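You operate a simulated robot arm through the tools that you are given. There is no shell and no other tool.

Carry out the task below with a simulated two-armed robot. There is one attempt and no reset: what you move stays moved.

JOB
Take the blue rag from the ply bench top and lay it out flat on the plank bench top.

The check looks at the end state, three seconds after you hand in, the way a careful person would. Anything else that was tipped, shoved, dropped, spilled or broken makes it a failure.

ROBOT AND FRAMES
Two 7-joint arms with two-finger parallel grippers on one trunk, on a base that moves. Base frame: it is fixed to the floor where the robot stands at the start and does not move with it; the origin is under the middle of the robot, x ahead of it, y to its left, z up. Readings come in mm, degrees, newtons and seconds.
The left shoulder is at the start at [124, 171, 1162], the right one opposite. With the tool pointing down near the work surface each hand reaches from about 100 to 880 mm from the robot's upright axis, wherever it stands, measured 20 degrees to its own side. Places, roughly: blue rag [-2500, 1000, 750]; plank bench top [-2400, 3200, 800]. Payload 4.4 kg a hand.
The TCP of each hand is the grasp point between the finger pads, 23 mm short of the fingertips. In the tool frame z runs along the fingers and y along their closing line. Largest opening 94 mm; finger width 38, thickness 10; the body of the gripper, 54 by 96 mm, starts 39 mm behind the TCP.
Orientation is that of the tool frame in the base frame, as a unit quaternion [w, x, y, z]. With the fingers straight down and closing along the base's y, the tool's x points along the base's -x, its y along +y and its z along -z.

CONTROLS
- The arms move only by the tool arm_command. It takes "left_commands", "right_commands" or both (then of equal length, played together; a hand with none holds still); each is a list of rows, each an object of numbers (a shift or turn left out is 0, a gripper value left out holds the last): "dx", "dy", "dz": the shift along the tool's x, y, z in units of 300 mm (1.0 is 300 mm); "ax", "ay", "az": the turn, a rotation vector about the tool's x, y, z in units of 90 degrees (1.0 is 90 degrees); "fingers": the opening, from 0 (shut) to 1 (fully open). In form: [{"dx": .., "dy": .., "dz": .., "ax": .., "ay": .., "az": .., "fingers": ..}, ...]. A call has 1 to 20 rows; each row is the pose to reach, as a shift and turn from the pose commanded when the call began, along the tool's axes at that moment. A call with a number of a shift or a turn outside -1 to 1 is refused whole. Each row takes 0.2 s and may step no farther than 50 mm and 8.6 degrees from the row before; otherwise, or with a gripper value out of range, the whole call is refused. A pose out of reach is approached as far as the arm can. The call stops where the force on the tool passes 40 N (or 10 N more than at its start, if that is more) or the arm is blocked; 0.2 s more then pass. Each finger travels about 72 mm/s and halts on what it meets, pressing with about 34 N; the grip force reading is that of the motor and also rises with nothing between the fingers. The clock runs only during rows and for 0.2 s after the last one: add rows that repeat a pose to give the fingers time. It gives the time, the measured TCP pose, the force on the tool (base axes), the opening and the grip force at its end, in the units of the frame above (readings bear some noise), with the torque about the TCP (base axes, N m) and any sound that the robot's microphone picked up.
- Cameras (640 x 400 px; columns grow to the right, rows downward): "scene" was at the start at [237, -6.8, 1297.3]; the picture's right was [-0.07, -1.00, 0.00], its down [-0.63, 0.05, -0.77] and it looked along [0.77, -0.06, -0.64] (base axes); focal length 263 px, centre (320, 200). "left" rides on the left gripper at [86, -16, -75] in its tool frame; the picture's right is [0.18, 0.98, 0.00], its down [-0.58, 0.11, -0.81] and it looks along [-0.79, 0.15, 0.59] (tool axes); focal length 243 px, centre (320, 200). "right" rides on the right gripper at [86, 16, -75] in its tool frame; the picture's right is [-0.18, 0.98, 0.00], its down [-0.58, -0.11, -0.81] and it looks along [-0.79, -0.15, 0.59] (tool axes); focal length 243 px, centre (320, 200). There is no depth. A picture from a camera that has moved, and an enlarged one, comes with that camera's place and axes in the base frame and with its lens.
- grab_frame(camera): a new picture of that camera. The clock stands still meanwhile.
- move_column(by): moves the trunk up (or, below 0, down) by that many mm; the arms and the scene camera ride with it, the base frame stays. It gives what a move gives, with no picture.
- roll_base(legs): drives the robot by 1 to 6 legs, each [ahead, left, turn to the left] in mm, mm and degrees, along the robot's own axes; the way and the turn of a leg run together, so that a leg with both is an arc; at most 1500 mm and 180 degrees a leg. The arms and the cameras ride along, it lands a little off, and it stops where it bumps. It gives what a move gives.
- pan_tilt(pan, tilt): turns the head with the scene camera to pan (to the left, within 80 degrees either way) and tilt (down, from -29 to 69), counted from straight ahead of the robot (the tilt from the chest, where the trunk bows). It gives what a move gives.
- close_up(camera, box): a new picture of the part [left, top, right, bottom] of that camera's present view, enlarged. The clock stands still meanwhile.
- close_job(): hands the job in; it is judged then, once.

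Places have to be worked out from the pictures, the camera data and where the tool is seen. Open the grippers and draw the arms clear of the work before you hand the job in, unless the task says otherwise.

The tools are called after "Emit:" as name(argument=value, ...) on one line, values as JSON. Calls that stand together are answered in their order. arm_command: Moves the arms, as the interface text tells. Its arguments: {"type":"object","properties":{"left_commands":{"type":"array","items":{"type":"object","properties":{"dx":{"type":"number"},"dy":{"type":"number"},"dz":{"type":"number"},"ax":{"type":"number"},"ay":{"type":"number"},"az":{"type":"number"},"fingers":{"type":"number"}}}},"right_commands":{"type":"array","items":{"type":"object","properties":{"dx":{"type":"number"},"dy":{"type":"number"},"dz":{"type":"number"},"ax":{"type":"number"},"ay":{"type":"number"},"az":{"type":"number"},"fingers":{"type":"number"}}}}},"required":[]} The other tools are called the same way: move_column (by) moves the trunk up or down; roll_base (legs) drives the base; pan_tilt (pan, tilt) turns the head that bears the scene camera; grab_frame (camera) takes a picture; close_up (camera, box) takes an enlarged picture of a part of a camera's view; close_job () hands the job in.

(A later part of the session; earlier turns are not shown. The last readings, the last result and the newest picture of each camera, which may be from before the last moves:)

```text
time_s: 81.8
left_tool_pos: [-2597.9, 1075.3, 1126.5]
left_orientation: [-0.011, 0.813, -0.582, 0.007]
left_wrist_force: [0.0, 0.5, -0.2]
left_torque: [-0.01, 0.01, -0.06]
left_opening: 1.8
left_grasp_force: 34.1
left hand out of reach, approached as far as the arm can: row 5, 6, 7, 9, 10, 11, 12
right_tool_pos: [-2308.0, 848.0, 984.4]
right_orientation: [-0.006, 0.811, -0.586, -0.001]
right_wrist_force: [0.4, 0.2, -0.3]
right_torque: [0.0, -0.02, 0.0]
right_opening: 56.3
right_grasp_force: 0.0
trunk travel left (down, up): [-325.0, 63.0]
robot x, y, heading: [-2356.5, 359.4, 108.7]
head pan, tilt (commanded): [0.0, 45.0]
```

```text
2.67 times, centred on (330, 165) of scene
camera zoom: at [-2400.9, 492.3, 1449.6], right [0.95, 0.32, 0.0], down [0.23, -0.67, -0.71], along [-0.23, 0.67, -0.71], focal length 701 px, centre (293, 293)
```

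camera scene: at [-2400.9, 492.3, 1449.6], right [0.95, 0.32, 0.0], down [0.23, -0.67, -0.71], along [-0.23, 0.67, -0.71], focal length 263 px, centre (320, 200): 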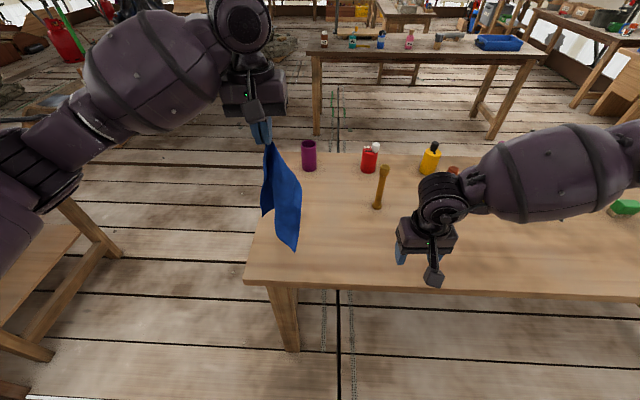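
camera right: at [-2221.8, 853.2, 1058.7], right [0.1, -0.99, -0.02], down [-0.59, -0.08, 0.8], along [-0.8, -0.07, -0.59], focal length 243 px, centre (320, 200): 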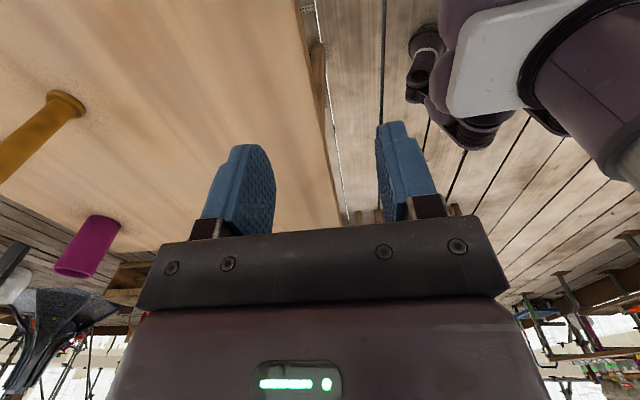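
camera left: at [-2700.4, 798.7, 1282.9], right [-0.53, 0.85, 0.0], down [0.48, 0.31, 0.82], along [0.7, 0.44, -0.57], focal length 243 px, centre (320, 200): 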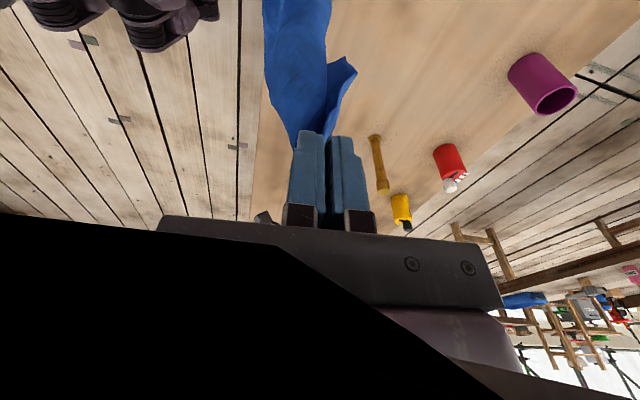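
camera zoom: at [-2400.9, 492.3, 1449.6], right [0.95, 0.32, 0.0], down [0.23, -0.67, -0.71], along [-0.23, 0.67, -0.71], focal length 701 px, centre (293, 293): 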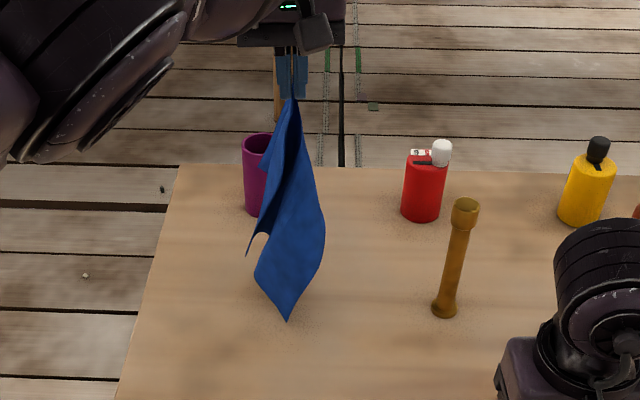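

Reading the shape: lowest corner on the wood, both side corners swept to the left/rear. If I turn the hand +90°, the fold's spine faces front-left, and unrolling toward the front-left lets the sheet open like a book. I raise, pull back a bit and rotate.

Emit:
arm_command(left_commands=[{"dz": -0.1, "dx": 0.08}, {"dz": -0.2, "dx": 0.16}, {"dz": -0.2, "dx": 0.25, "dy": 0.03, "az": 0.09}, {"dz": -0.2, "dx": 0.25, "dy": 0.03, "az": 0.18}, {"dz": -0.2, "dx": 0.25, "dy": 0.03, "az": 0.27}, {"dz": -0.2, "dx": 0.25, "dy": 0.03, "az": 0.36}, {"dz": -0.2, "dx": 0.25, "dy": 0.03, "az": 0.45}, {"dz": -0.2, "dx": 0.25, "dy": 0.03, "az": 0.54}, {"dz": -0.2, "dx": 0.25, "dy": 0.03, "az": 0.63}, {"dz": -0.2, "dx": 0.25, "dy": 0.03, "az": 0.72}, {"dz": -0.2, "dx": 0.25, "dy": 0.03, "az": 0.81}, {"dz": -0.2, "dx": 0.25, "dy": 0.03, "az": 0.9}, {"dz": -0.2, "dx": 0.25, "dy": 0.03, "az": 0.97}, {"dz": -0.2, "dx": 0.25, "dy": 0.03, "az": 0.97}, {"dz": -0.2, "dx": 0.25, "dy": 0.03, "az": 0.97}])

Emit:
close_up(camera="scene", box=[230, 90, 430, 240])

```text
time_s: 85.0
left_tool_pos: [-2580.6, 1077.0, 1188.9]
left_orientation: [0.015, -0.187, 0.982, 0.002]
left_wrist_force: [-0.7, -0.2, -0.7]
left_torque: [0.01, 0.0, 0.08]
left_opening: 1.7
left_grasp_force: 34.2
left hand out of reach, approached as far as the arm can: row 1, 2, 3, 4, 5, 6, 7, 8, 9, 10, 11, 12, 13, 14, 15
right_tool_pos: [-2309.2, 847.3, 982.8]
right_orientation: [-0.006, 0.81, -0.586, -0.001]
right_wrist_force: [-0.2, 0.3, 0.2]
right_torque: [-0.02, 0.01, -0.01]
right_opening: 56.6
right_grasp_force: 0.0
trunk travel left (down, up): [-325.0, 63.0]
robot x, y, heading: [-2357.1, 360.8, 109.0]
head pan, tilt (commanded): [0.0, 45.0]
```

```text
2.67 times, centred on (330, 165) of scene
camera zoom: at [-2400.8, 492.3, 1449.6], right [0.95, 0.32, 0.0], down [0.23, -0.67, -0.71], along [-0.23, 0.67, -0.71], focal length 701 px, centre (293, 293)
```

zoom: 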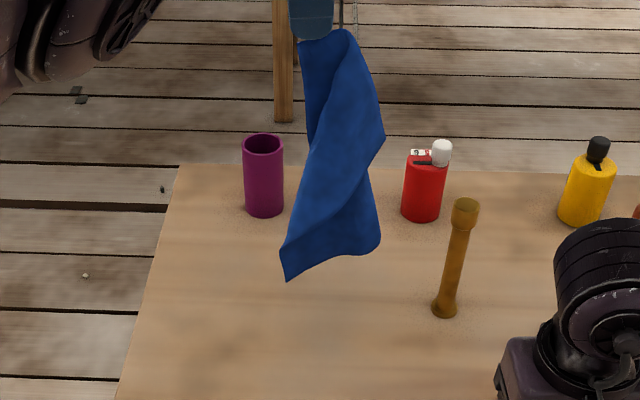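

The left arm lagged (reported out of reach). I hold for a moment to see where it settles.

Emit:
arm_command(left_commands=[{"dz": 0.0}, {"dz": 0.0}, {"dz": 0.0}])

```text
time_s: 85.8
left_tool_pos: [-2581.1, 1076.1, 1189.9]
left_orientation: [0.014, -0.187, 0.982, 0.003]
left_wrist_force: [0.7, -0.4, -0.2]
left_torque: [-0.01, 0.01, 0.04]
left_opening: 1.6
left_grasp_force: 34.0
right_tool_pos: [-2309.0, 846.2, 984.7]
right_orientation: [-0.005, 0.811, -0.585, 0.0]
right_wrist_force: [-0.8, 0.1, -0.3]
right_torque: [0.0, 0.03, 0.02]
right_opening: 56.6
right_grasp_force: 0.0
trunk travel left (down, up): [-325.0, 63.0]
robot x, y, heading: [-2356.8, 358.8, 108.8]
head pan, tilt (commanded): [0.0, 45.0]
```

It holds steady now. The lowest corner hangs ~50 mm above the wood; I lower and then unroll toward the front-left in an arc, ending with the held corner ~185 mm above the wood.

Emit:
arm_command(left_commands=[{"dz": 0.09}, {"dz": 0.167}, {"dz": 0.19, "dx": 0.05, "dy": -0.046}, {"dz": 0.21, "dx": 0.097, "dy": -0.092}, {"dz": 0.223, "dx": 0.146, "dy": -0.138}, {"dz": 0.237, "dx": 0.195, "dy": -0.183}, {"dz": 0.26, "dx": 0.244, "dy": -0.229}, {"dz": 0.283, "dx": 0.292, "dy": -0.275}, {"dz": 0.317, "dx": 0.34, "dy": -0.32}, {"dz": 0.35, "dx": 0.389, "dy": -0.366}, {"dz": 0.4, "dx": 0.438, "dy": -0.412}, {"dz": 0.45, "dx": 0.487, "dy": -0.458}, {"dz": 0.52, "dx": 0.52, "dy": -0.49}, {"dz": 0.603, "dx": 0.55, "dy": -0.517}, {"dz": 0.603, "dx": 0.55, "dy": -0.517}, {"dz": 0.603, "dx": 0.55, "dy": -0.517}])

Emit:
close_up(camera="scene", box=[230, 110, 430, 260])

Emit:
grab_frame(camera="scene")

```text
time_s: 89.2
left_tool_pos: [-2693.1, 1036.0, 955.0]
left_orientation: [0.014, -0.186, 0.982, 0.002]
left_wrist_force: [0.5, 0.2, -0.3]
left_torque: [0.04, -0.02, 0.0]
left_opening: 1.8
left_grasp_force: 34.0
left hand out of reach, approached as far as the arm can: row 3, 4, 5, 6, 7, 8, 9, 10, 11, 12, 13, 14, 15, 16
right_tool_pos: [-2308.0, 847.6, 984.2]
right_orientation: [-0.006, 0.811, -0.585, 0.0]
right_wrist_force: [0.5, -0.1, 0.1]
right_torque: [0.02, 0.02, 0.04]
right_opening: 56.4
right_grasp_force: 0.0
trunk travel left (down, up): [-325.0, 63.0]
robot x, y, heading: [-2352.4, 358.4, 108.7]
head pan, tilt (commanded): [0.0, 45.0]
```

```text
2.67 times, centred on (330, 185) of scene
camera zoom: at [-2401.0, 492.4, 1449.6], right [0.95, 0.32, 0.0], down [0.23, -0.67, -0.71], along [-0.23, 0.67, -0.71], focal length 701 px, centre (293, 240)
```

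zoom: 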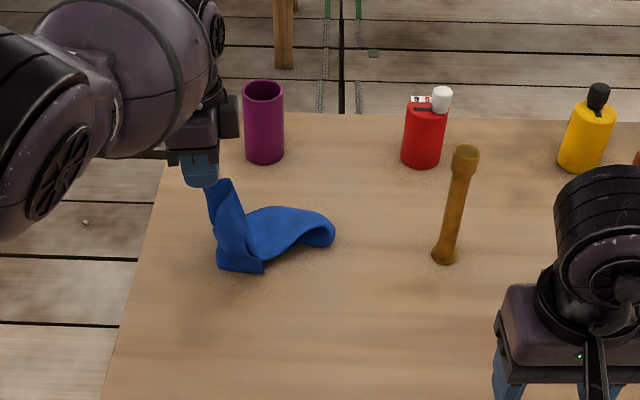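

```text
taken
camera scene: at [-2401.0, 492.4, 1449.6], right [0.95, 0.32, 0.0], down [0.23, -0.67, -0.71], along [-0.23, 0.67, -0.71], focal length 263 px, centre (320, 200)
```

scene: 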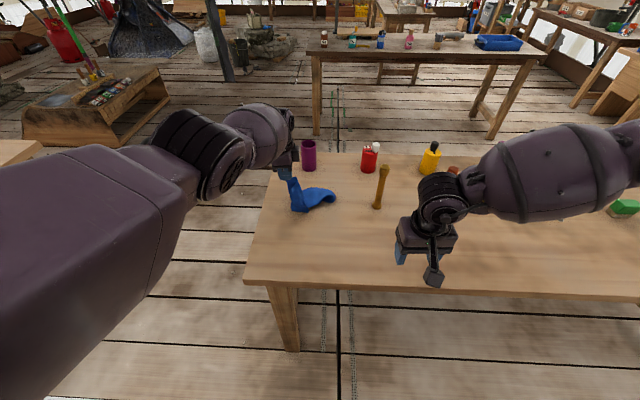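

The left arm got into a strained posture and the rag is bunched on the wood (nothing else touched). I raise the hand and turn it back to its normal yaw to recover a comfortable posture.

Emit:
arm_command(left_commands=[{"dz": -0.1, "az": -0.04}, {"dz": -0.2, "az": -0.1}, {"dz": -0.3, "az": -0.18}, {"dz": -0.36, "az": -0.27}, {"dz": -0.36, "az": -0.36}, {"dz": -0.36, "az": -0.45}, {"dz": -0.36, "az": -0.54}, {"dz": -0.36, "az": -0.63}, {"dz": -0.36, "az": -0.72}, {"dz": -0.36, "az": -0.81}, {"dz": -0.36, "az": -0.9}, {"dz": -0.36, "az": -0.97}, {"dz": -0.36, "az": -0.97}, {"dz": -0.36, "az": -0.97}])

Emit:
grab_frame(camera="scene")

```text
time_s: 92.2
left_tool_pos: [-2700.5, 1059.9, 1058.9]
left_orientation: [-0.012, 0.813, -0.582, 0.007]
left_wrist_force: [-0.6, 0.7, 0.0]
left_torque: [-0.01, 0.01, -0.04]
left_opening: 1.9
left_grasp_force: 33.5
left hand out of reach, approached as far as the arm can: row 1, 2, 3, 4, 5, 6, 7, 8, 9, 10, 11, 12, 13, 14
right_tool_pos: [-2307.9, 846.3, 983.1]
right_orientation: [-0.006, 0.811, -0.585, 0.0]
right_wrist_force: [0.0, -0.3, 0.5]
right_torque: [-0.01, 0.0, 0.01]
right_opening: 56.4
right_grasp_force: 0.0
trunk travel left (down, up): [-325.0, 63.0]
robot x, y, heading: [-2355.2, 360.7, 108.5]
head pan, tilt (commanded): [0.0, 45.0]
```

```text
taken
camera scene: at [-2400.8, 492.3, 1449.6], right [0.95, 0.32, 0.0], down [0.23, -0.67, -0.71], along [-0.23, 0.67, -0.71], focal length 263 px, centre (320, 200)
```

scene: 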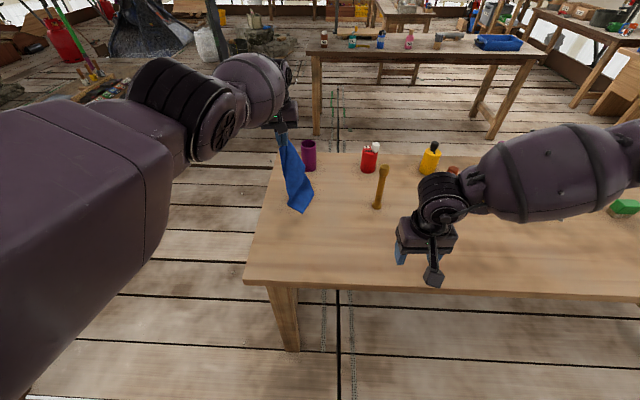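

The hand is back at normal yaw but the arm is still stretched oddly. I try pulling it back toward the robot to let the joints recover.

Emit:
arm_command(left_commands=[{"dx": 0.1, "dz": -0.1}, {"dx": 0.2, "dz": -0.2}, {"dx": 0.3, "dz": -0.3}, {"dx": 0.4, "dz": -0.4}, {"dx": 0.5, "dz": -0.45}, {"dx": 0.6, "dz": -0.45}, {"dx": 0.7, "dz": -0.45}, {"dx": 0.75, "dz": -0.45}, {"dx": 0.75, "dz": -0.45}])

Emit:
grab_frame(camera="scene")

```text
time_s: 94.2
left_tool_pos: [-2655.9, 1074.0, 1198.1]
left_orientation: [-0.012, 0.813, -0.582, 0.008]
left_wrist_force: [0.3, 0.2, 0.4]
left_torque: [0.0, 0.01, -0.05]
left_opening: 1.8
left_grasp_force: 33.9
left hand out of reach, approached as far as the arm can: row 1, 2, 3, 4, 5, 6, 7, 8, 9
right_tool_pos: [-2308.4, 847.2, 984.7]
right_orientation: [-0.005, 0.811, -0.586, -0.001]
right_wrist_force: [-0.2, -0.7, 0.0]
right_torque: [-0.01, 0.0, -0.01]
right_opening: 56.6
right_grasp_force: 0.1
trunk travel left (down, up): [-325.0, 63.0]
robot x, y, heading: [-2358.5, 362.8, 108.7]
head pan, tilt (commanded): [0.0, 45.0]
```

```text
taken
camera scene: at [-2400.6, 492.3, 1449.6], right [0.95, 0.32, 0.0], down [0.23, -0.67, -0.71], along [-0.23, 0.67, -0.71], focal length 263 px, centre (320, 200)
```

scene: 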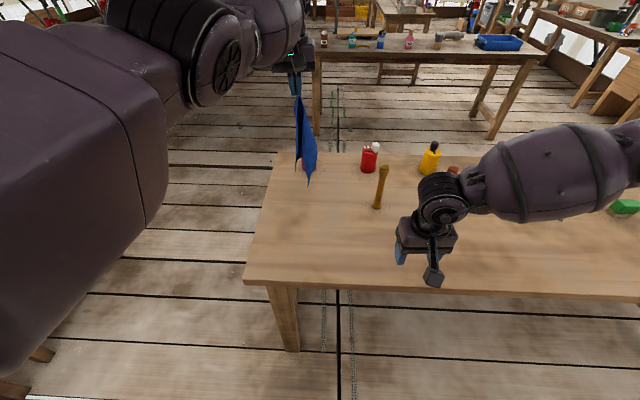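

The arm seems stuck near full stretch. I try a combined move—left, down a bit and back—to break out of that posture.

Emit:
arm_command(left_commands=[{"dx": 0.08, "dy": 0.1}, {"dx": 0.16, "dy": 0.2}, {"dx": 0.24, "dy": 0.3}, {"dx": 0.32, "dy": 0.4}, {"dx": 0.4, "dy": 0.5}, {"dx": 0.5, "dy": 0.6}, {"dx": 0.6, "dy": 0.7}, {"dx": 0.7, "dy": 0.7}])

Emit:
grab_frame(camera="scene")

```text
time_s: 96.0
left_tool_pos: [-2866.8, 1025.6, 1197.8]
left_orientation: [-0.013, 0.813, -0.582, 0.007]
left_wrist_force: [0.4, 0.1, 0.2]
left_torque: [-0.04, 0.01, -0.03]
left_opening: 1.8
left_grasp_force: 34.5
left hand out of reach, approached as far as the arm can: row 1, 2, 3, 4, 5, 6, 7, 8
right_tool_pos: [-2308.3, 847.4, 983.4]
right_orientation: [-0.006, 0.811, -0.584, -0.001]
right_wrist_force: [0.9, 0.0, 0.1]
right_torque: [-0.01, 0.03, -0.01]
right_opening: 56.3
right_grasp_force: 0.1
trunk travel left (down, up): [-325.0, 63.0]
robot x, y, heading: [-2355.5, 358.1, 108.8]
head pan, tilt (commanded): [0.0, 45.0]
```

```text
taken
camera scene: at [-2400.0, 492.7, 1449.6], right [0.95, 0.32, 0.0], down [0.23, -0.67, -0.71], along [-0.23, 0.67, -0.71], focal length 263 px, centre (320, 200)
```

scene: 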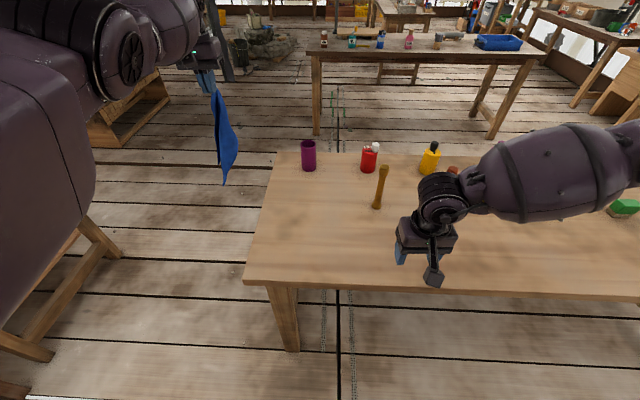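

The arm's elbow has swung high; retraction seems blocked by a joint limit. I try yawing the hand the other way (-45°) to bring the elbow down again, and then retract.

Emit:
arm_command(left_commands=[{"az": -0.09}, {"az": -0.18}, {"az": -0.27}, {"az": -0.36}, {"az": -0.45}, {"az": -0.54}, {"az": -0.63}, {"az": -0.7}, {"az": -0.7, "dx": 0.1}, {"az": -0.7, "dx": 0.2}, {"az": -0.7, "dx": 0.3}, {"az": -0.7, "dx": 0.4}, {"az": -0.7, "dx": 0.5}, {"az": -0.7, "dx": 0.6}])

Emit:
grab_frame(camera="scene")

```text
time_s: 99.0
left_tool_pos: [-2878.1, 1020.0, 1206.7]
left_orientation: [-0.007, 0.997, -0.071, 0.013]
left_wrist_force: [0.7, -1.1, -0.2]
left_torque: [0.01, 0.01, -0.05]
left_opening: 1.9
left_grasp_force: 33.7
left hand out of reach, approached as far as the arm can: row 9, 10, 11, 12, 13, 14
right_tool_pos: [-2309.0, 846.4, 984.4]
right_orientation: [-0.006, 0.811, -0.585, 0.0]
right_wrist_force: [-0.6, 0.4, 0.7]
right_torque: [0.02, -0.01, 0.01]
right_opening: 56.4
right_grasp_force: 0.0
trunk travel left (down, up): [-325.0, 63.0]
robot x, y, heading: [-2354.7, 358.8, 108.6]
head pan, tilt (commanded): [0.0, 45.0]
```

```text
taken
camera scene: at [-2401.6, 491.7, 1449.7], right [0.95, 0.32, 0.0], down [0.23, -0.67, -0.71], along [-0.23, 0.67, -0.71], focal length 263 px, centre (320, 200)
```

scene: 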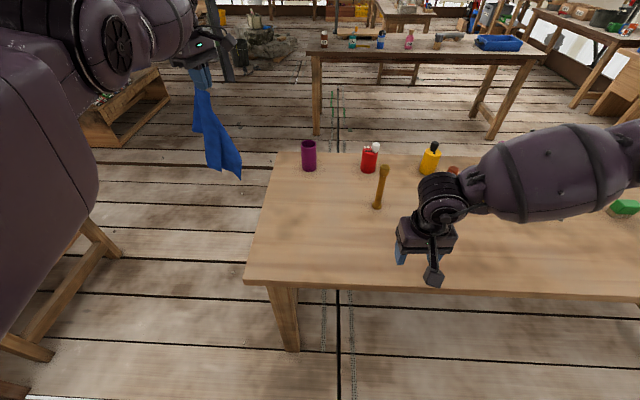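

I pan the head to look at the left arm itself and understand its posture.

Emit:
pan_tilt(pan=50, tilt=25)

Emit:
grab_frame(camera="scene")

Emit:
grab_frame(camera="left")

Emit:
grab_frame(camera="right")

```text
time_s: 100.1
left_tool_pos: [-2876.8, 1019.9, 1205.7]
left_orientation: [-0.006, 0.997, -0.071, 0.012]
left_wrist_force: [0.1, -0.1, -0.2]
left_torque: [-0.02, 0.02, -0.05]
left_opening: 1.6
left_grasp_force: 33.5
right_tool_pos: [-2308.0, 847.8, 982.2]
right_orientation: [-0.006, 0.811, -0.585, 0.0]
right_wrist_force: [0.0, 0.8, 0.9]
right_torque: [0.0, -0.01, 0.01]
right_opening: 56.4
right_grasp_force: 0.1
trunk travel left (down, up): [-325.0, 63.0]
robot x, y, heading: [-2353.9, 357.9, 109.2]
head pan, tilt (commanded): [50.0, 25.0]
```

```text
taken
camera scene: at [-2460.5, 448.9, 1480.2], right [0.36, 0.93, 0.0], down [0.39, -0.15, -0.91], along [-0.84, 0.33, -0.42], focal length 263 px, centre (320, 200)
```

scene: 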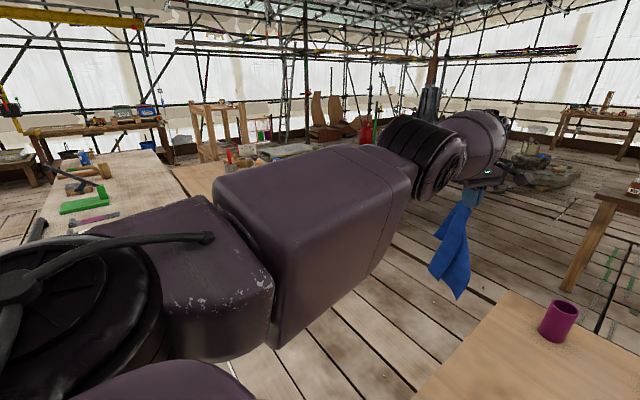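

```text
taken
camera left: at [-2791.1, 1023.3, 1282.7], right [0.04, -1.0, -0.01], down [-0.61, -0.03, 0.79], along [-0.79, -0.03, -0.61], focal length 243 px, centre (320, 200)
```

left: 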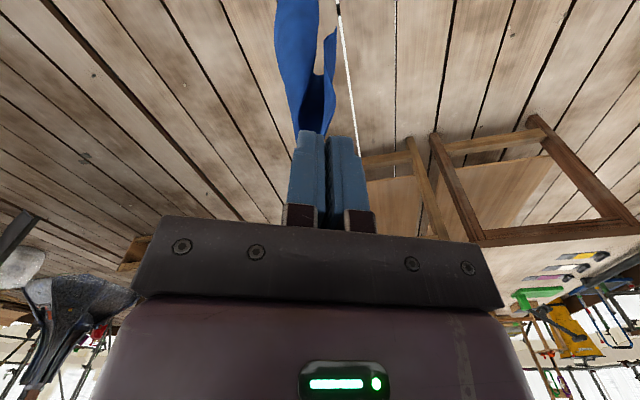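

```text
taken
camera right: at [-2297.4, 759.1, 1058.6], right [-0.99, -0.14, -0.01], down [-0.09, 0.58, 0.81], along [-0.11, 0.8, -0.58], focal length 243 px, centre (320, 200)
```

right: 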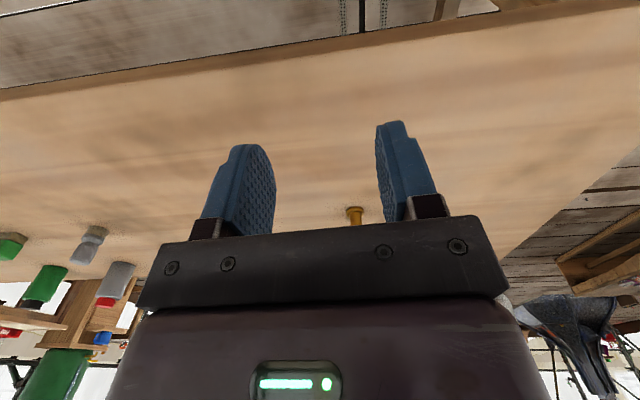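

The left arm is nearly straight (elbow singularity). A sideways inward (rightward) move should make the elbow flex again. I first restore the nominal yaw.

Emit:
arm_command(left_commands=[{"az": 0.09}, {"az": 0.18}, {"az": 0.27}, {"az": 0.36}, {"az": 0.45}, {"az": 0.54}, {"az": 0.63}, {"az": 0.7}])

Emit:
arm_command(left_commands=[{"dy": -0.12, "dx": 0.02}, {"dy": -0.24, "dx": 0.06}, {"dy": -0.36, "dx": 0.12}, {"dy": -0.48, "dx": 0.2}, {"dy": -0.6, "dx": 0.28}, {"dy": -0.7, "dx": 0.38}, {"dy": -0.8, "dx": 0.48}, {"dy": -0.9, "dx": 0.58}, {"dy": -0.95, "dx": 0.7}])

Emit:
grab_frame(camera="scene")

```text
time_s: 101.9
left_tool_pos: [-2878.8, 1021.9, 1206.0]
left_orientation: [-0.012, 0.812, -0.583, 0.006]
left_wrist_force: [-0.3, -0.6, 0.5]
left_torque: [-0.03, 0.03, 0.03]
left_opening: 1.8
left_grasp_force: 33.6
right_tool_pos: [-2308.0, 847.5, 983.4]
right_orientation: [-0.006, 0.811, -0.585, -0.001]
right_wrist_force: [0.9, 0.2, 0.1]
right_torque: [0.04, -0.01, 0.0]
right_opening: 56.4
right_grasp_force: 0.0
trunk travel left (down, up): [-325.0, 63.0]
robot x, y, heading: [-2354.7, 359.3, 108.6]
head pan, tilt (commanded): [50.0, 25.0]
```

```text
time_s: 103.9
left_tool_pos: [-2530.0, 1071.1, 1224.7]
left_orientation: [-0.011, 0.813, -0.582, 0.008]
left_wrist_force: [0.2, 0.4, -0.6]
left_torque: [-0.01, 0.01, 0.05]
left_opening: 1.8
left_grasp_force: 33.8
left hand out of reach, approached as far as the arm can: row 1, 2, 3, 4, 5, 6, 7, 8, 9
right_tool_pos: [-2307.2, 847.7, 981.9]
right_orientation: [-0.005, 0.811, -0.585, -0.001]
right_wrist_force: [1.2, 0.2, -0.5]
right_torque: [-0.01, 0.02, 0.0]
right_opening: 56.5
right_grasp_force: 0.0
trunk travel left (down, up): [-325.0, 63.0]
robot x, y, heading: [-2353.1, 357.9, 108.7]
head pan, tilt (commanded): [50.0, 25.0]
```

```text
taken
camera scene: at [-2459.4, 448.7, 1480.3], right [0.36, 0.93, 0.0], down [0.39, -0.15, -0.91], along [-0.84, 0.33, -0.42], focal length 263 px, centre (320, 200)
```

scene: 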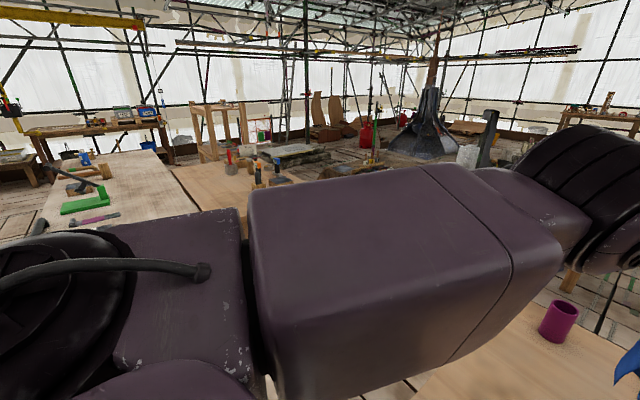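

Still stretched. I try tilting the tool forward (fingers toward ahead) about its own y, which lets the wrist come back and the elbow bend.

Emit:
arm_command(left_commands=[{"ay": -0.09}, {"ay": -0.18}, {"ay": -0.27}, {"ay": -0.36}, {"ay": -0.45}, {"ay": -0.5}, {"ay": -0.5}])

Emit:
pan_tilt(pan=25, tilt=20)

Emit:
grab_frame(camera="scene")

```text
time_s: 105.5
left_tool_pos: [-2521.4, 1174.4, 1226.6]
left_orientation: [-0.234, 0.756, -0.53, -0.304]
left_wrist_force: [0.8, -0.1, -0.3]
left_torque: [-0.01, -0.01, 0.03]
left_opening: 1.8
left_grasp_force: 34.0
left hand out of reach, approached as far as the arm can: row 1, 2, 3, 4, 5, 6, 7
right_tool_pos: [-2308.8, 848.5, 983.6]
right_orientation: [-0.006, 0.811, -0.585, -0.001]
right_wrist_force: [-0.5, -0.2, -0.4]
right_torque: [0.02, 0.02, 0.0]
right_opening: 56.4
right_grasp_force: 0.1
trunk travel left (down, up): [-325.0, 63.0]
robot x, y, heading: [-2355.7, 365.4, 108.6]
head pan, tilt (commanded): [50.0, 25.0]
```

```text
time_s: 106.4
left_tool_pos: [-2521.6, 1175.1, 1225.9]
left_orientation: [-0.232, 0.756, -0.53, -0.306]
left_wrist_force: [-0.5, 0.2, 0.0]
left_torque: [-0.03, -0.03, 0.04]
left_opening: 1.9
left_grasp_force: 34.4
right_tool_pos: [-2308.0, 846.9, 983.6]
right_orientation: [-0.006, 0.811, -0.585, 0.0]
right_wrist_force: [0.3, -0.1, 0.4]
right_torque: [0.01, 0.01, 0.01]
right_opening: 56.5
right_grasp_force: 0.0
trunk travel left (down, up): [-325.0, 63.0]
robot x, y, heading: [-2356.6, 361.6, 109.0]
head pan, tilt (commanded): [25.0, 20.0]
```

```text
taken
camera scene: at [-2439.2, 482.6, 1488.3], right [0.72, 0.69, 0.0], down [0.24, -0.25, -0.94], along [-0.65, 0.68, -0.34], focal length 263 px, centre (320, 200)
```

scene: 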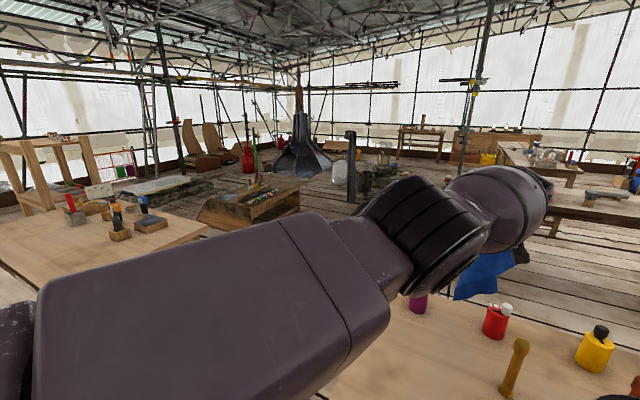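

The wrist stayed put, so the elbow isn't flexing. I tilt the hand the opposite way (fingers back toward the robot, ~+50° past vertical) so that the wrist limit forces the elbow to bend.

Emit:
arm_command(left_commands=[{"ay": 0.09}, {"ay": 0.18}, {"ay": 0.27}, {"ay": 0.36}, {"ay": 0.45}, {"ay": 0.54}, {"ay": 0.63}, {"ay": 0.72}, {"ay": 0.81}, {"ay": 0.9}, {"ay": 0.99}, {"ay": 0.99}])

Emit:
grab_frame(camera="scene")

```text
time_s: 109.2
left_tool_pos: [-2486.1, 970.5, 1312.0]
left_orientation: [0.121, 0.716, -0.625, 0.285]
left_wrist_force: [-0.5, -0.1, -0.6]
left_torque: [-0.09, -0.08, 0.06]
left_opening: 1.8
left_grasp_force: 33.9
left hand out of reach, approached as far as the arm can: row 1, 2, 3, 4, 5, 6, 7, 8, 9, 10, 11, 12
right_tool_pos: [-2310.1, 849.9, 981.8]
right_orientation: [-0.005, 0.811, -0.585, 0.002]
right_wrist_force: [-0.1, 0.0, -0.6]
right_torque: [-0.04, -0.03, 0.01]
right_opening: 56.5
right_grasp_force: 0.0
trunk travel left (down, up): [-325.0, 63.0]
robot x, y, heading: [-2353.3, 359.0, 108.6]
head pan, tilt (commanded): [25.0, 20.0]
stopped in row 12 (left hand): the arm was blocked; the commanded pose is now the measured one
```

```text
taken
camera scene: at [-2442.1, 486.9, 1487.5], right [0.72, 0.69, 0.0], down [0.24, -0.25, -0.94], along [-0.65, 0.68, -0.35], focal length 263 px, centre (320, 200)
```

scene: 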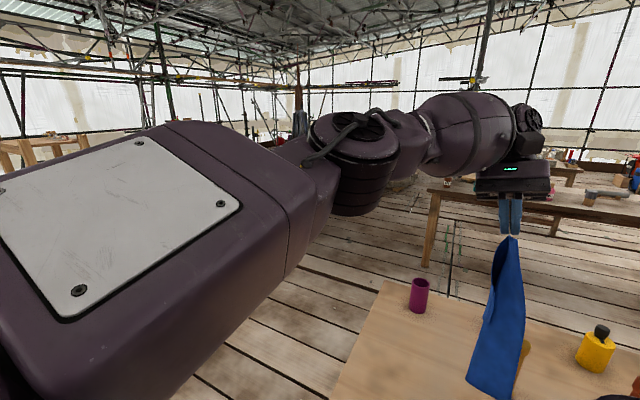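

The elbow has flexed now (hand at about 620 mm ahead, 70 mm right). The move was blocked—probably the upper arm near the head—so I move away from there: left, down and back, restoring the tool-down orientation.

Emit:
arm_command(left_commands=[{"dx": 0.018, "dy": 0.082, "dz": 0.032, "ax": -0.01, "ay": -0.044, "az": -0.013}, {"dx": 0.037, "dy": 0.164, "dz": 0.063, "ax": -0.02, "ay": -0.087, "az": -0.026}, {"dx": 0.055, "dy": 0.246, "dz": 0.095, "ax": -0.029, "ay": -0.131, "az": -0.04}, {"dx": 0.073, "dy": 0.328, "dz": 0.127, "ax": -0.039, "ay": -0.175, "az": -0.053}, {"dx": 0.092, "dy": 0.41, "dz": 0.158, "ax": -0.049, "ay": -0.218, "az": -0.066}, {"dx": 0.11, "dy": 0.491, "dz": 0.19, "ax": -0.059, "ay": -0.262, "az": -0.079}, {"dx": 0.128, "dy": 0.573, "dz": 0.222, "ax": -0.068, "ay": -0.306, "az": -0.093}, {"dx": 0.147, "dy": 0.655, "dz": 0.253, "ax": -0.078, "ay": -0.349, "az": -0.106}, {"dx": 0.165, "dy": 0.737, "dz": 0.285, "ax": -0.088, "ay": -0.393, "az": -0.119}, {"dx": 0.165, "dy": 0.737, "dz": 0.285, "ax": -0.088, "ay": -0.393, "az": -0.119}])

Emit:
grab_frame(camera="scene")

```text
time_s: 111.4
left_tool_pos: [-2671.7, 840.8, 1232.3]
left_orientation: [-0.001, 0.813, -0.583, -0.005]
left_wrist_force: [-0.3, 0.2, 0.5]
left_torque: [0.0, -0.05, -0.03]
left_opening: 1.8
left_grasp_force: 34.4
right_tool_pos: [-2307.3, 848.6, 983.9]
right_orientation: [-0.005, 0.811, -0.585, 0.0]
right_wrist_force: [-0.4, 0.2, -0.5]
right_torque: [0.02, 0.03, -0.02]
right_opening: 56.9
right_grasp_force: 0.0
trunk travel left (down, up): [-325.0, 63.0]
robot x, y, heading: [-2354.0, 359.1, 108.7]
head pan, tilt (commanded): [25.0, 20.0]
```

```text
taken
camera scene: at [-2438.7, 483.3, 1488.3], right [0.72, 0.69, 0.0], down [0.24, -0.25, -0.94], along [-0.65, 0.68, -0.34], focal length 263 px, centre (320, 200)
```

scene: 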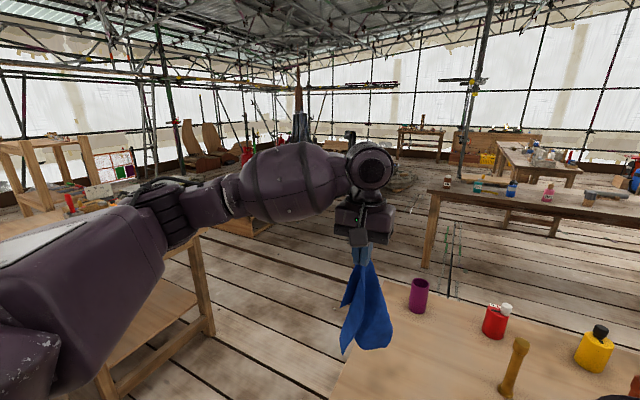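

The left arm is back in a comfortable posture and still holds the rag. I look at how it hangs now.

Emit:
pan_tilt(pan=15, tilt=40)

Emit:
close_up(camera="scene", box=[250, 120, 390, 260])

Emit:
grab_frame(camera="left")

```text
time_s: 112.3
left_tool_pos: [-2672.8, 841.2, 1232.3]
left_orientation: [-0.001, 0.813, -0.582, -0.003]
left_wrist_force: [-0.2, 1.1, -0.5]
left_torque: [0.04, -0.05, -0.01]
left_opening: 1.8
left_grasp_force: 33.6
right_tool_pos: [-2306.7, 847.4, 984.0]
right_orientation: [-0.006, 0.811, -0.585, -0.001]
right_wrist_force: [0.1, -0.6, 0.1]
right_torque: [0.01, 0.02, -0.01]
right_opening: 56.4
right_grasp_force: 0.1
trunk travel left (down, up): [-325.0, 63.0]
robot x, y, heading: [-2355.6, 359.8, 108.7]
head pan, tilt (commanded): [15.0, 40.0]
```

```text
2.86 times, centred on (320, 190) of scene
camera zoom: at [-2422.2, 486.1, 1456.9], right [0.83, 0.55, 0.0], down [0.36, -0.53, -0.77], along [-0.43, 0.64, -0.64], focal length 751 px, centre (320, 229)
```

zoom: 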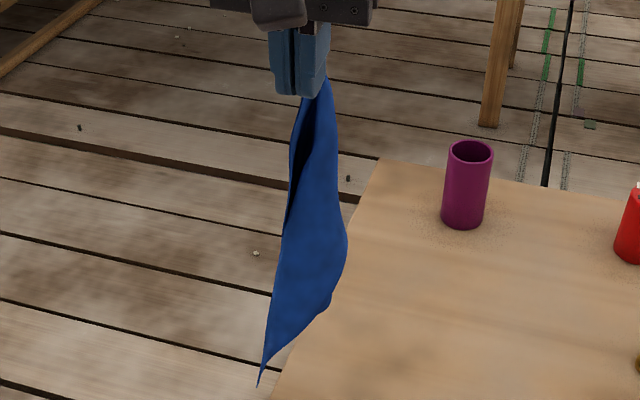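

```text
taken
camera left: at [-2627.7, 763.2, 1305.9], right [-0.87, -0.49, 0.0], down [-0.29, 0.51, 0.81], along [-0.4, 0.71, -0.58], focal length 243 px, centre (320, 200)
```

left: 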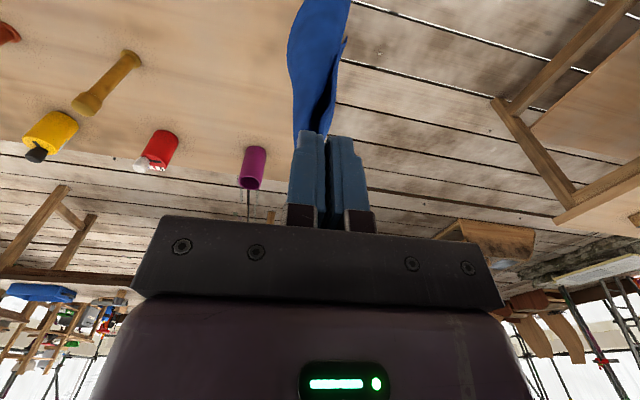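

Both side corners hang toward the left/rear. If I yaw the left hand -90° (counter-clockwise), one side corner will point toward the robot, in a fore-aft plane, where the right hand can straddle it. I do that while moving to [600 ahead, 60 left].

Emit:
arm_command(left_commands=[{"dx": -0.03, "dy": -0.06, "az": -0.08}, {"dx": -0.06, "dy": -0.12, "az": -0.16}, {"dx": -0.09, "dy": -0.18, "az": -0.24}, {"dx": -0.12, "dy": -0.24, "az": -0.32}, {"dx": -0.13, "dy": -0.287, "az": -0.4}, {"dx": -0.13, "dy": -0.287, "az": -0.48}, {"dx": -0.13, "dy": -0.287, "az": -0.56}, {"dx": -0.13, "dy": -0.287, "az": -0.64}, {"dx": -0.13, "dy": -0.287, "az": -0.72}, {"dx": -0.13, "dy": -0.287, "az": -0.8}, {"dx": -0.13, "dy": -0.287, "az": -0.88}, {"dx": -0.13, "dy": -0.287, "az": -0.96}, {"dx": -0.13, "dy": -0.287, "az": -0.96}, {"dx": -0.13, "dy": -0.287, "az": -0.96}])

Emit:
close_up(camera="scene", box=[250, 100, 450, 275])

Emit:
grab_frame(camera="scene")

```text
time_s: 115.3
left_tool_pos: [-2603.4, 904.4, 1232.4]
left_orientation: [-0.003, 0.991, 0.132, -0.002]
left_wrist_force: [0.8, 0.7, 0.2]
left_torque: [0.0, 0.02, -0.01]
left_opening: 1.9
left_grasp_force: 34.2
right_tool_pos: [-2307.8, 848.4, 983.0]
right_orientation: [-0.005, 0.811, -0.585, 0.0]
right_wrist_force: [0.5, -1.1, 0.4]
right_torque: [-0.02, -0.02, 0.02]
right_opening: 56.4
right_grasp_force: 0.1
trunk travel left (down, up): [-325.0, 63.0]
robot x, y, heading: [-2356.6, 356.0, 108.9]
head pan, tilt (commanded): [15.0, 40.0]
```

```text
2.29 times, centred on (350, 188) of scene
camera zoom: at [-2422.2, 486.1, 1456.9], right [0.83, 0.55, 0.0], down [0.36, -0.54, -0.77], along [-0.42, 0.64, -0.64], focal length 601 px, centre (251, 229)
```

zoom: 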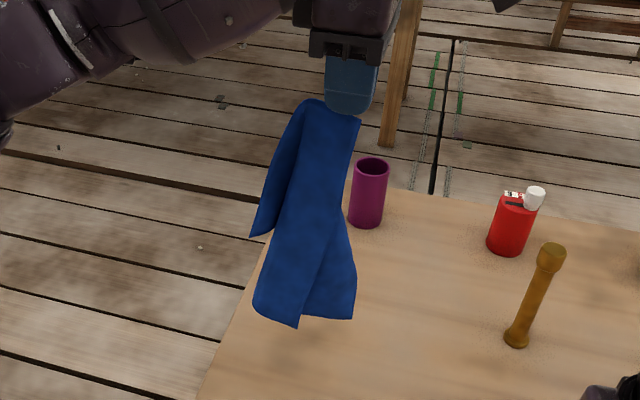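

```text
taken
camera scene: at [-2422.2, 486.1, 1456.9], right [0.83, 0.55, 0.0], down [0.36, -0.54, -0.77], along [-0.42, 0.64, -0.64], focal length 263 px, centre (320, 200)
```

scene: 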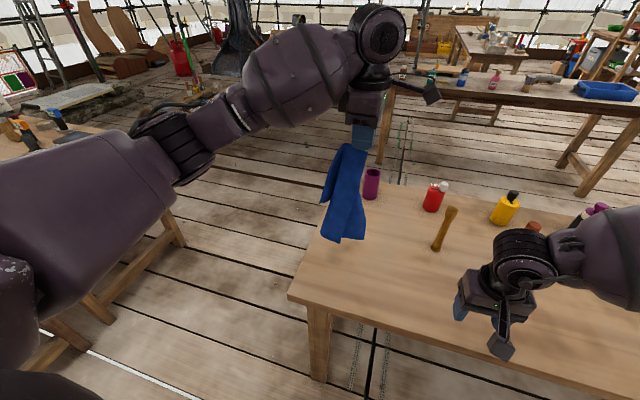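

Now it is clear: the left flap is one side corner, and the front-layer corner (B) hangs toward the robot at about [554 ahead, 84 left, z 973]. I shift the left hand 80 mm to the right and bring the right hand, pitched 45° forward and fully open, to ~80 mm in front of that corner.

Emit:
arm_command(left_commands=[{"dx": 0.07}, {"dx": 0.14}, {"dx": 0.21}, {"dx": 0.267}, {"dx": 0.267}, {"dx": 0.267}, {"dx": 0.267}, {"dx": 0.267}, {"dx": 0.267}, {"dx": 0.267}], right_commands=[{"dx": -0.01, "dy": 0.07, "ay": -0.06, "fingers": 1.0}, {"dx": -0.03, "dy": 0.15, "ay": -0.12}, {"dx": -0.05, "dy": 0.23, "ay": -0.19}, {"dx": -0.07, "dy": 0.32, "ay": -0.26}, {"dx": -0.09, "dy": 0.41, "ay": -0.33}, {"dx": -0.11, "dy": 0.5, "ay": -0.4}, {"dx": -0.13, "dy": 0.58, "ay": -0.45, "dz": -0.01}, {"dx": -0.13, "dy": 0.657, "ay": -0.5, "dz": -0.017}, {"dx": -0.13, "dy": 0.657, "ay": -0.5, "dz": -0.017}, {"dx": -0.13, "dy": 0.657, "ay": -0.5, "dz": -0.017}])

Emit:
grab_frame(camera="right")

Emit:
close_up(camera="scene", box=[250, 100, 450, 275])

```text
time_s: 117.5
left_tool_pos: [-2526.0, 926.3, 1233.4]
left_orientation: [-0.004, 0.991, 0.131, -0.002]
left_wrist_force: [0.0, 0.4, -0.1]
left_torque: [0.01, -0.02, -0.04]
left_opening: 1.6
left_grasp_force: 33.9
right_tool_pos: [-2507.7, 822.5, 986.6]
right_orientation: [-0.23, 0.748, -0.539, -0.31]
right_wrist_force: [0.0, -0.7, -0.5]
right_torque: [-0.02, 0.0, -0.02]
right_opening: 94.0
right_grasp_force: 0.0
trunk travel left (down, up): [-325.0, 63.0]
robot x, y, heading: [-2353.6, 360.3, 108.3]
head pan, tilt (commanded): [15.0, 40.0]
```

```text
taken
camera right: at [-2487.7, 708.5, 978.4], right [-0.97, -0.19, 0.12], down [0.15, -0.13, 0.98], along [-0.17, 0.97, 0.15], focal length 243 px, centre (320, 200)
```

right: 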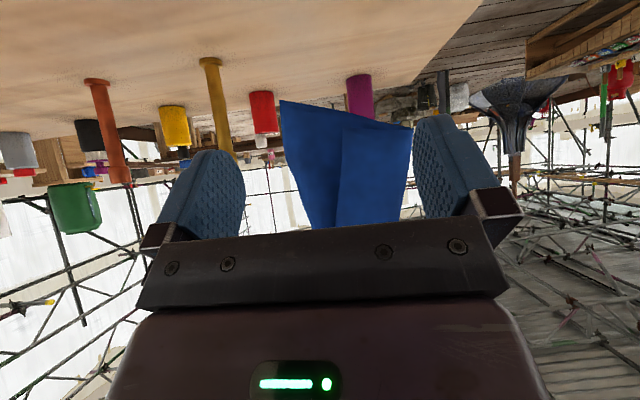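

```text
2.29 times, centred on (350, 188) of scene
camera zoom: at [-2422.6, 485.9, 1456.9], right [0.83, 0.55, 0.0], down [0.36, -0.53, -0.77], along [-0.42, 0.64, -0.64], focal length 601 px, centre (251, 229)
```

zoom: 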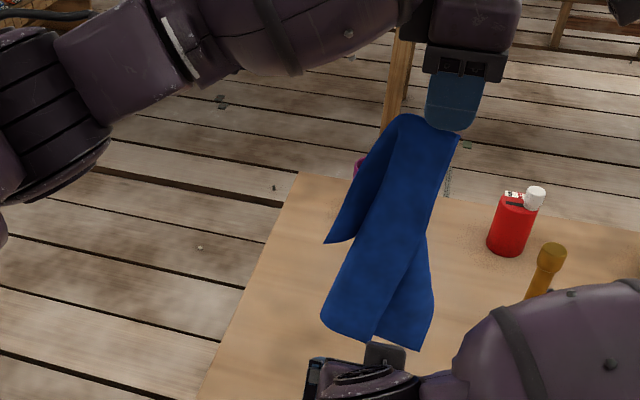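

The right wrist camera now sees the hanging cloth right between its fingers. I zoom in to read the layers and corners.

Emit:
close_up(camera="right", box=[230, 80, 440, 240])

Emit:
close_up(camera="scene", box=[330, 130, 410, 220])

Emit:
grab_frame(camera="left")

```text
2.50 times, centred on (335, 160) of right
camera zoom: at [-2487.7, 708.5, 978.4], right [-0.97, -0.19, 0.12], down [0.15, -0.13, 0.98], along [-0.17, 0.97, 0.15], focal length 606 px, centre (282, 300)
```

zoom: 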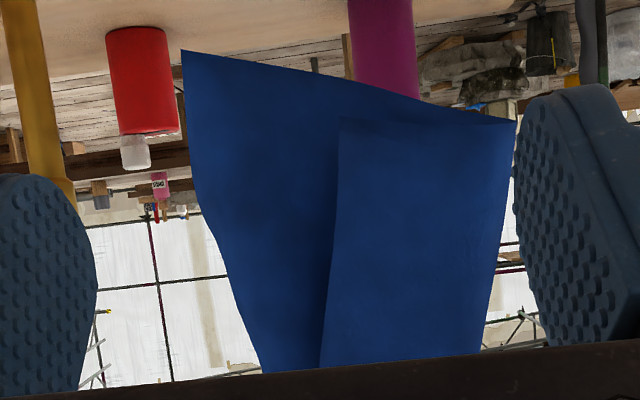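

```text
4.44 times, centred on (370, 175) of scene
camera zoom: at [-2422.6, 485.9, 1456.9], right [0.83, 0.55, 0.0], down [0.36, -0.53, -0.77], along [-0.42, 0.64, -0.64], focal length 1168 px, centre (98, 311)
```

zoom: 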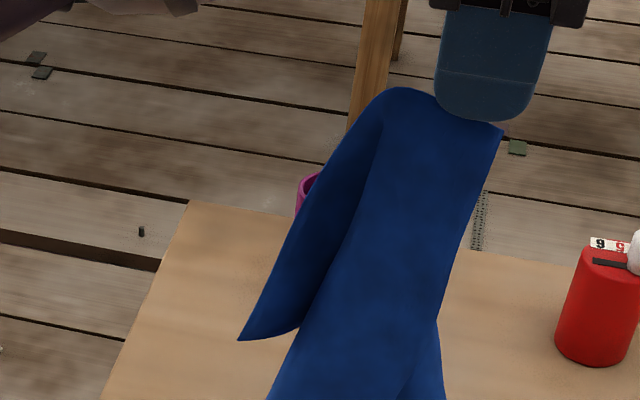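

```text
taken
camera left: at [-2446.0, 963.8, 1306.5], right [0.43, -0.9, -0.01], down [-0.53, -0.26, 0.81], along [-0.73, -0.35, -0.59], focal length 243 px, centre (320, 200)
```

left: 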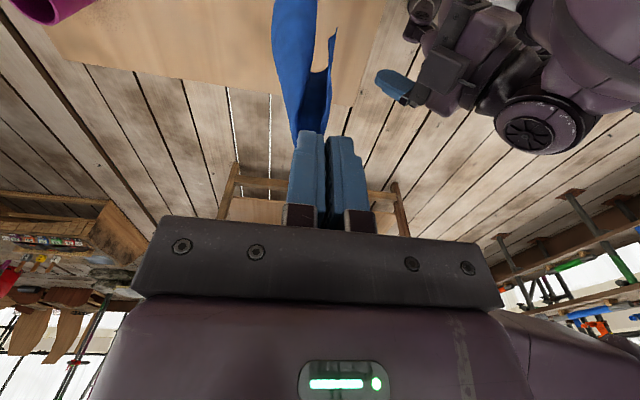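

Now I understand: the front layer is the front-right corner folded over the sheet, while the flap on the left (the other neighbour corner) hangs cleanly apart. With the left hand yawed +132° that flap pointed to the front-right, an easy place for the right hand. I back the right hand off to the right and rotate the left hand that way in steps.

Emit:
arm_command(left_commands=[{"az": 0.0}, {"az": 0.0}, {"dx": -0.05, "dy": 0.02, "az": 0.09}, {"dx": -0.13, "dy": 0.05, "az": 0.18}, {"dx": -0.21, "dy": 0.08, "az": 0.27}, {"dx": -0.29, "dy": 0.11, "az": 0.36}, {"dx": -0.36, "dy": 0.135, "az": 0.45}, {"dx": -0.393, "dy": 0.147, "az": 0.54}, {"dx": -0.393, "dy": 0.147, "az": 0.63}, {"dx": -0.393, "dy": 0.147, "az": 0.72}, {"dx": -0.393, "dy": 0.147, "az": 0.81}, {"dx": -0.393, "dy": 0.147, "az": 0.9}, {"dx": -0.393, "dy": 0.147, "az": 0.96}], right_commands=[{"dy": -0.08, "dz": -0.05}, {"dy": -0.2, "dz": -0.1}, {"dy": -0.32, "dz": -0.1}, {"dy": -0.45, "dz": -0.1}, {"dy": -0.55, "dz": -0.1}, {"dy": -0.6, "dz": -0.1}, {"dy": -0.6, "dz": -0.1}, {"dy": -0.6, "dz": -0.1}, {"dy": -0.6, "dz": -0.1}, {"dy": -0.6, "dz": -0.1}, {"dy": -0.6, "dz": -0.1}, {"dy": -0.6, "dz": -0.1}, {"dy": -0.6, "dz": -0.1}])

Emit:
arm_command(left_commands=[{"az": 0.09}, {"az": 0.18}, {"az": 0.27}, {"az": 0.36}, {"az": 0.45}, {"az": 0.54}, {"az": 0.63}, {"az": 0.72}, {"az": 0.81}, {"az": 0.9}, {"az": 0.98}])

Emit:
arm_command(left_commands=[{"az": 0.09}, {"az": 0.18}, {"az": 0.27}, {"az": 0.36}, {"az": 0.45}, {"az": 0.48}, {"az": 0.48}, {"az": 0.48}])

Emit:
grab_frame(camera="scene")

```text
time_s: 120.3
left_tool_pos: [-2630.1, 853.4, 1232.8]
left_orientation: [-0.001, 0.813, -0.583, -0.002]
left_wrist_force: [-1.2, -1.5, -0.1]
left_torque: [0.0, -0.06, 0.04]
left_opening: 1.7
left_grasp_force: 34.0
right_tool_pos: [-2350.5, 857.5, 1018.2]
right_orientation: [-0.227, 0.749, -0.54, -0.308]
right_wrist_force: [-1.2, -0.5, 0.2]
right_torque: [0.02, -0.01, -0.02]
right_opening: 94.0
right_grasp_force: 0.1
right hand out of reach, approached as far as the arm can: row 5, 6, 7, 8, 9, 10, 11, 12, 13
trunk travel left (down, up): [-325.0, 63.0]
robot x, y, heading: [-2356.7, 360.3, 108.8]
head pan, tilt (commanded): [15.0, 40.0]
```

```text
time_s: 122.7
left_tool_pos: [-2628.4, 852.9, 1231.9]
left_orientation: [-0.002, -0.178, 0.984, 0.003]
left_wrist_force: [-0.1, 0.3, -0.4]
left_torque: [0.05, 0.06, 0.01]
left_opening: 1.8
left_grasp_force: 33.7
right_tool_pos: [-2347.5, 857.4, 1018.0]
right_orientation: [-0.226, 0.748, -0.542, -0.308]
right_wrist_force: [-0.1, 0.6, 0.3]
right_torque: [-0.04, 0.01, 0.03]
right_opening: 93.9
right_grasp_force: 0.1
trunk travel left (down, up): [-325.0, 63.0]
robot x, y, heading: [-2355.2, 355.9, 108.6]
head pan, tilt (commanded): [15.0, 40.0]
```

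```text
time_s: 124.5
left_tool_pos: [-2628.0, 854.3, 1232.0]
left_orientation: [-0.004, 0.197, 0.98, 0.002]
left_wrist_force: [-1.0, 0.2, -0.5]
left_torque: [-0.01, 0.01, 0.05]
left_opening: 1.7
left_grasp_force: 34.3
right_tool_pos: [-2348.5, 858.1, 1018.2]
right_orientation: [-0.227, 0.748, -0.542, -0.308]
right_wrist_force: [-0.9, -0.2, 0.9]
right_torque: [0.0, 0.0, -0.01]
right_opening: 94.0
right_grasp_force: 0.1
trunk travel left (down, up): [-325.0, 63.0]
robot x, y, heading: [-2351.4, 356.6, 108.7]
head pan, tilt (commanded): [15.0, 40.0]
```

```text
taken
camera scene: at [-2422.2, 486.1, 1456.9], right [0.83, 0.55, 0.0], down [0.36, -0.54, -0.77], along [-0.42, 0.64, -0.64], focal length 263 px, centre (320, 200)
```

scene: 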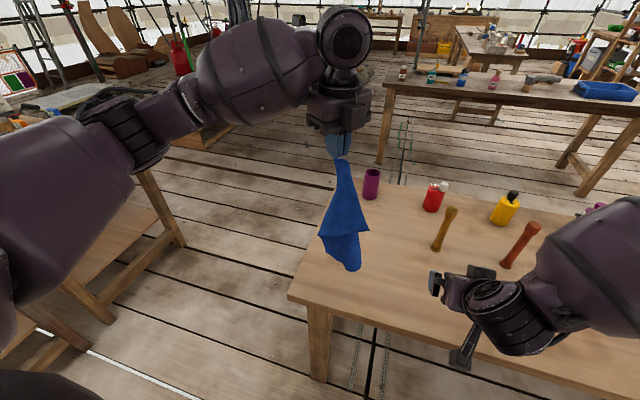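

Both arms are fine. I zoom in on the flap now.

Emit:
close_up(camera="scene", box=[290, 140, 410, 280])

Emit:
grab_frame(camera="right")

```text
2.86 times, centred on (350, 210) of scene
camera zoom: at [-2422.2, 486.1, 1456.9], right [0.83, 0.55, 0.0], down [0.36, -0.54, -0.77], along [-0.42, 0.64, -0.64], focal length 751 px, centre (234, 171)
```

zoom: 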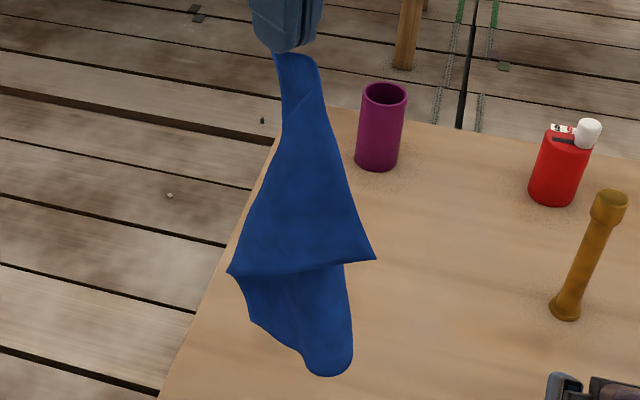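

```text
taken
camera right: at [-2328.8, 744.3, 1010.4], right [-0.98, -0.18, 0.12], down [0.15, -0.12, 0.98], along [-0.16, 0.98, 0.14], focal length 243 px, centre (320, 200)
```

right: 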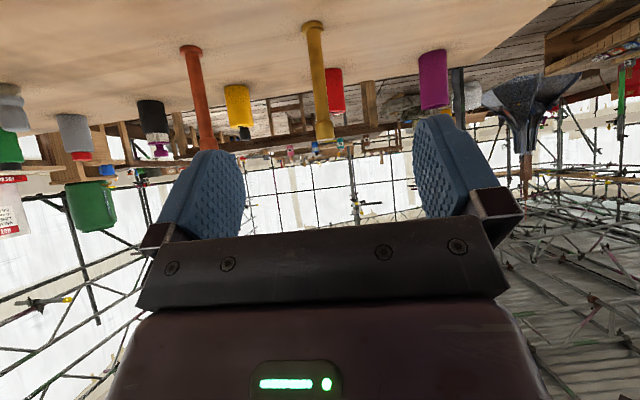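

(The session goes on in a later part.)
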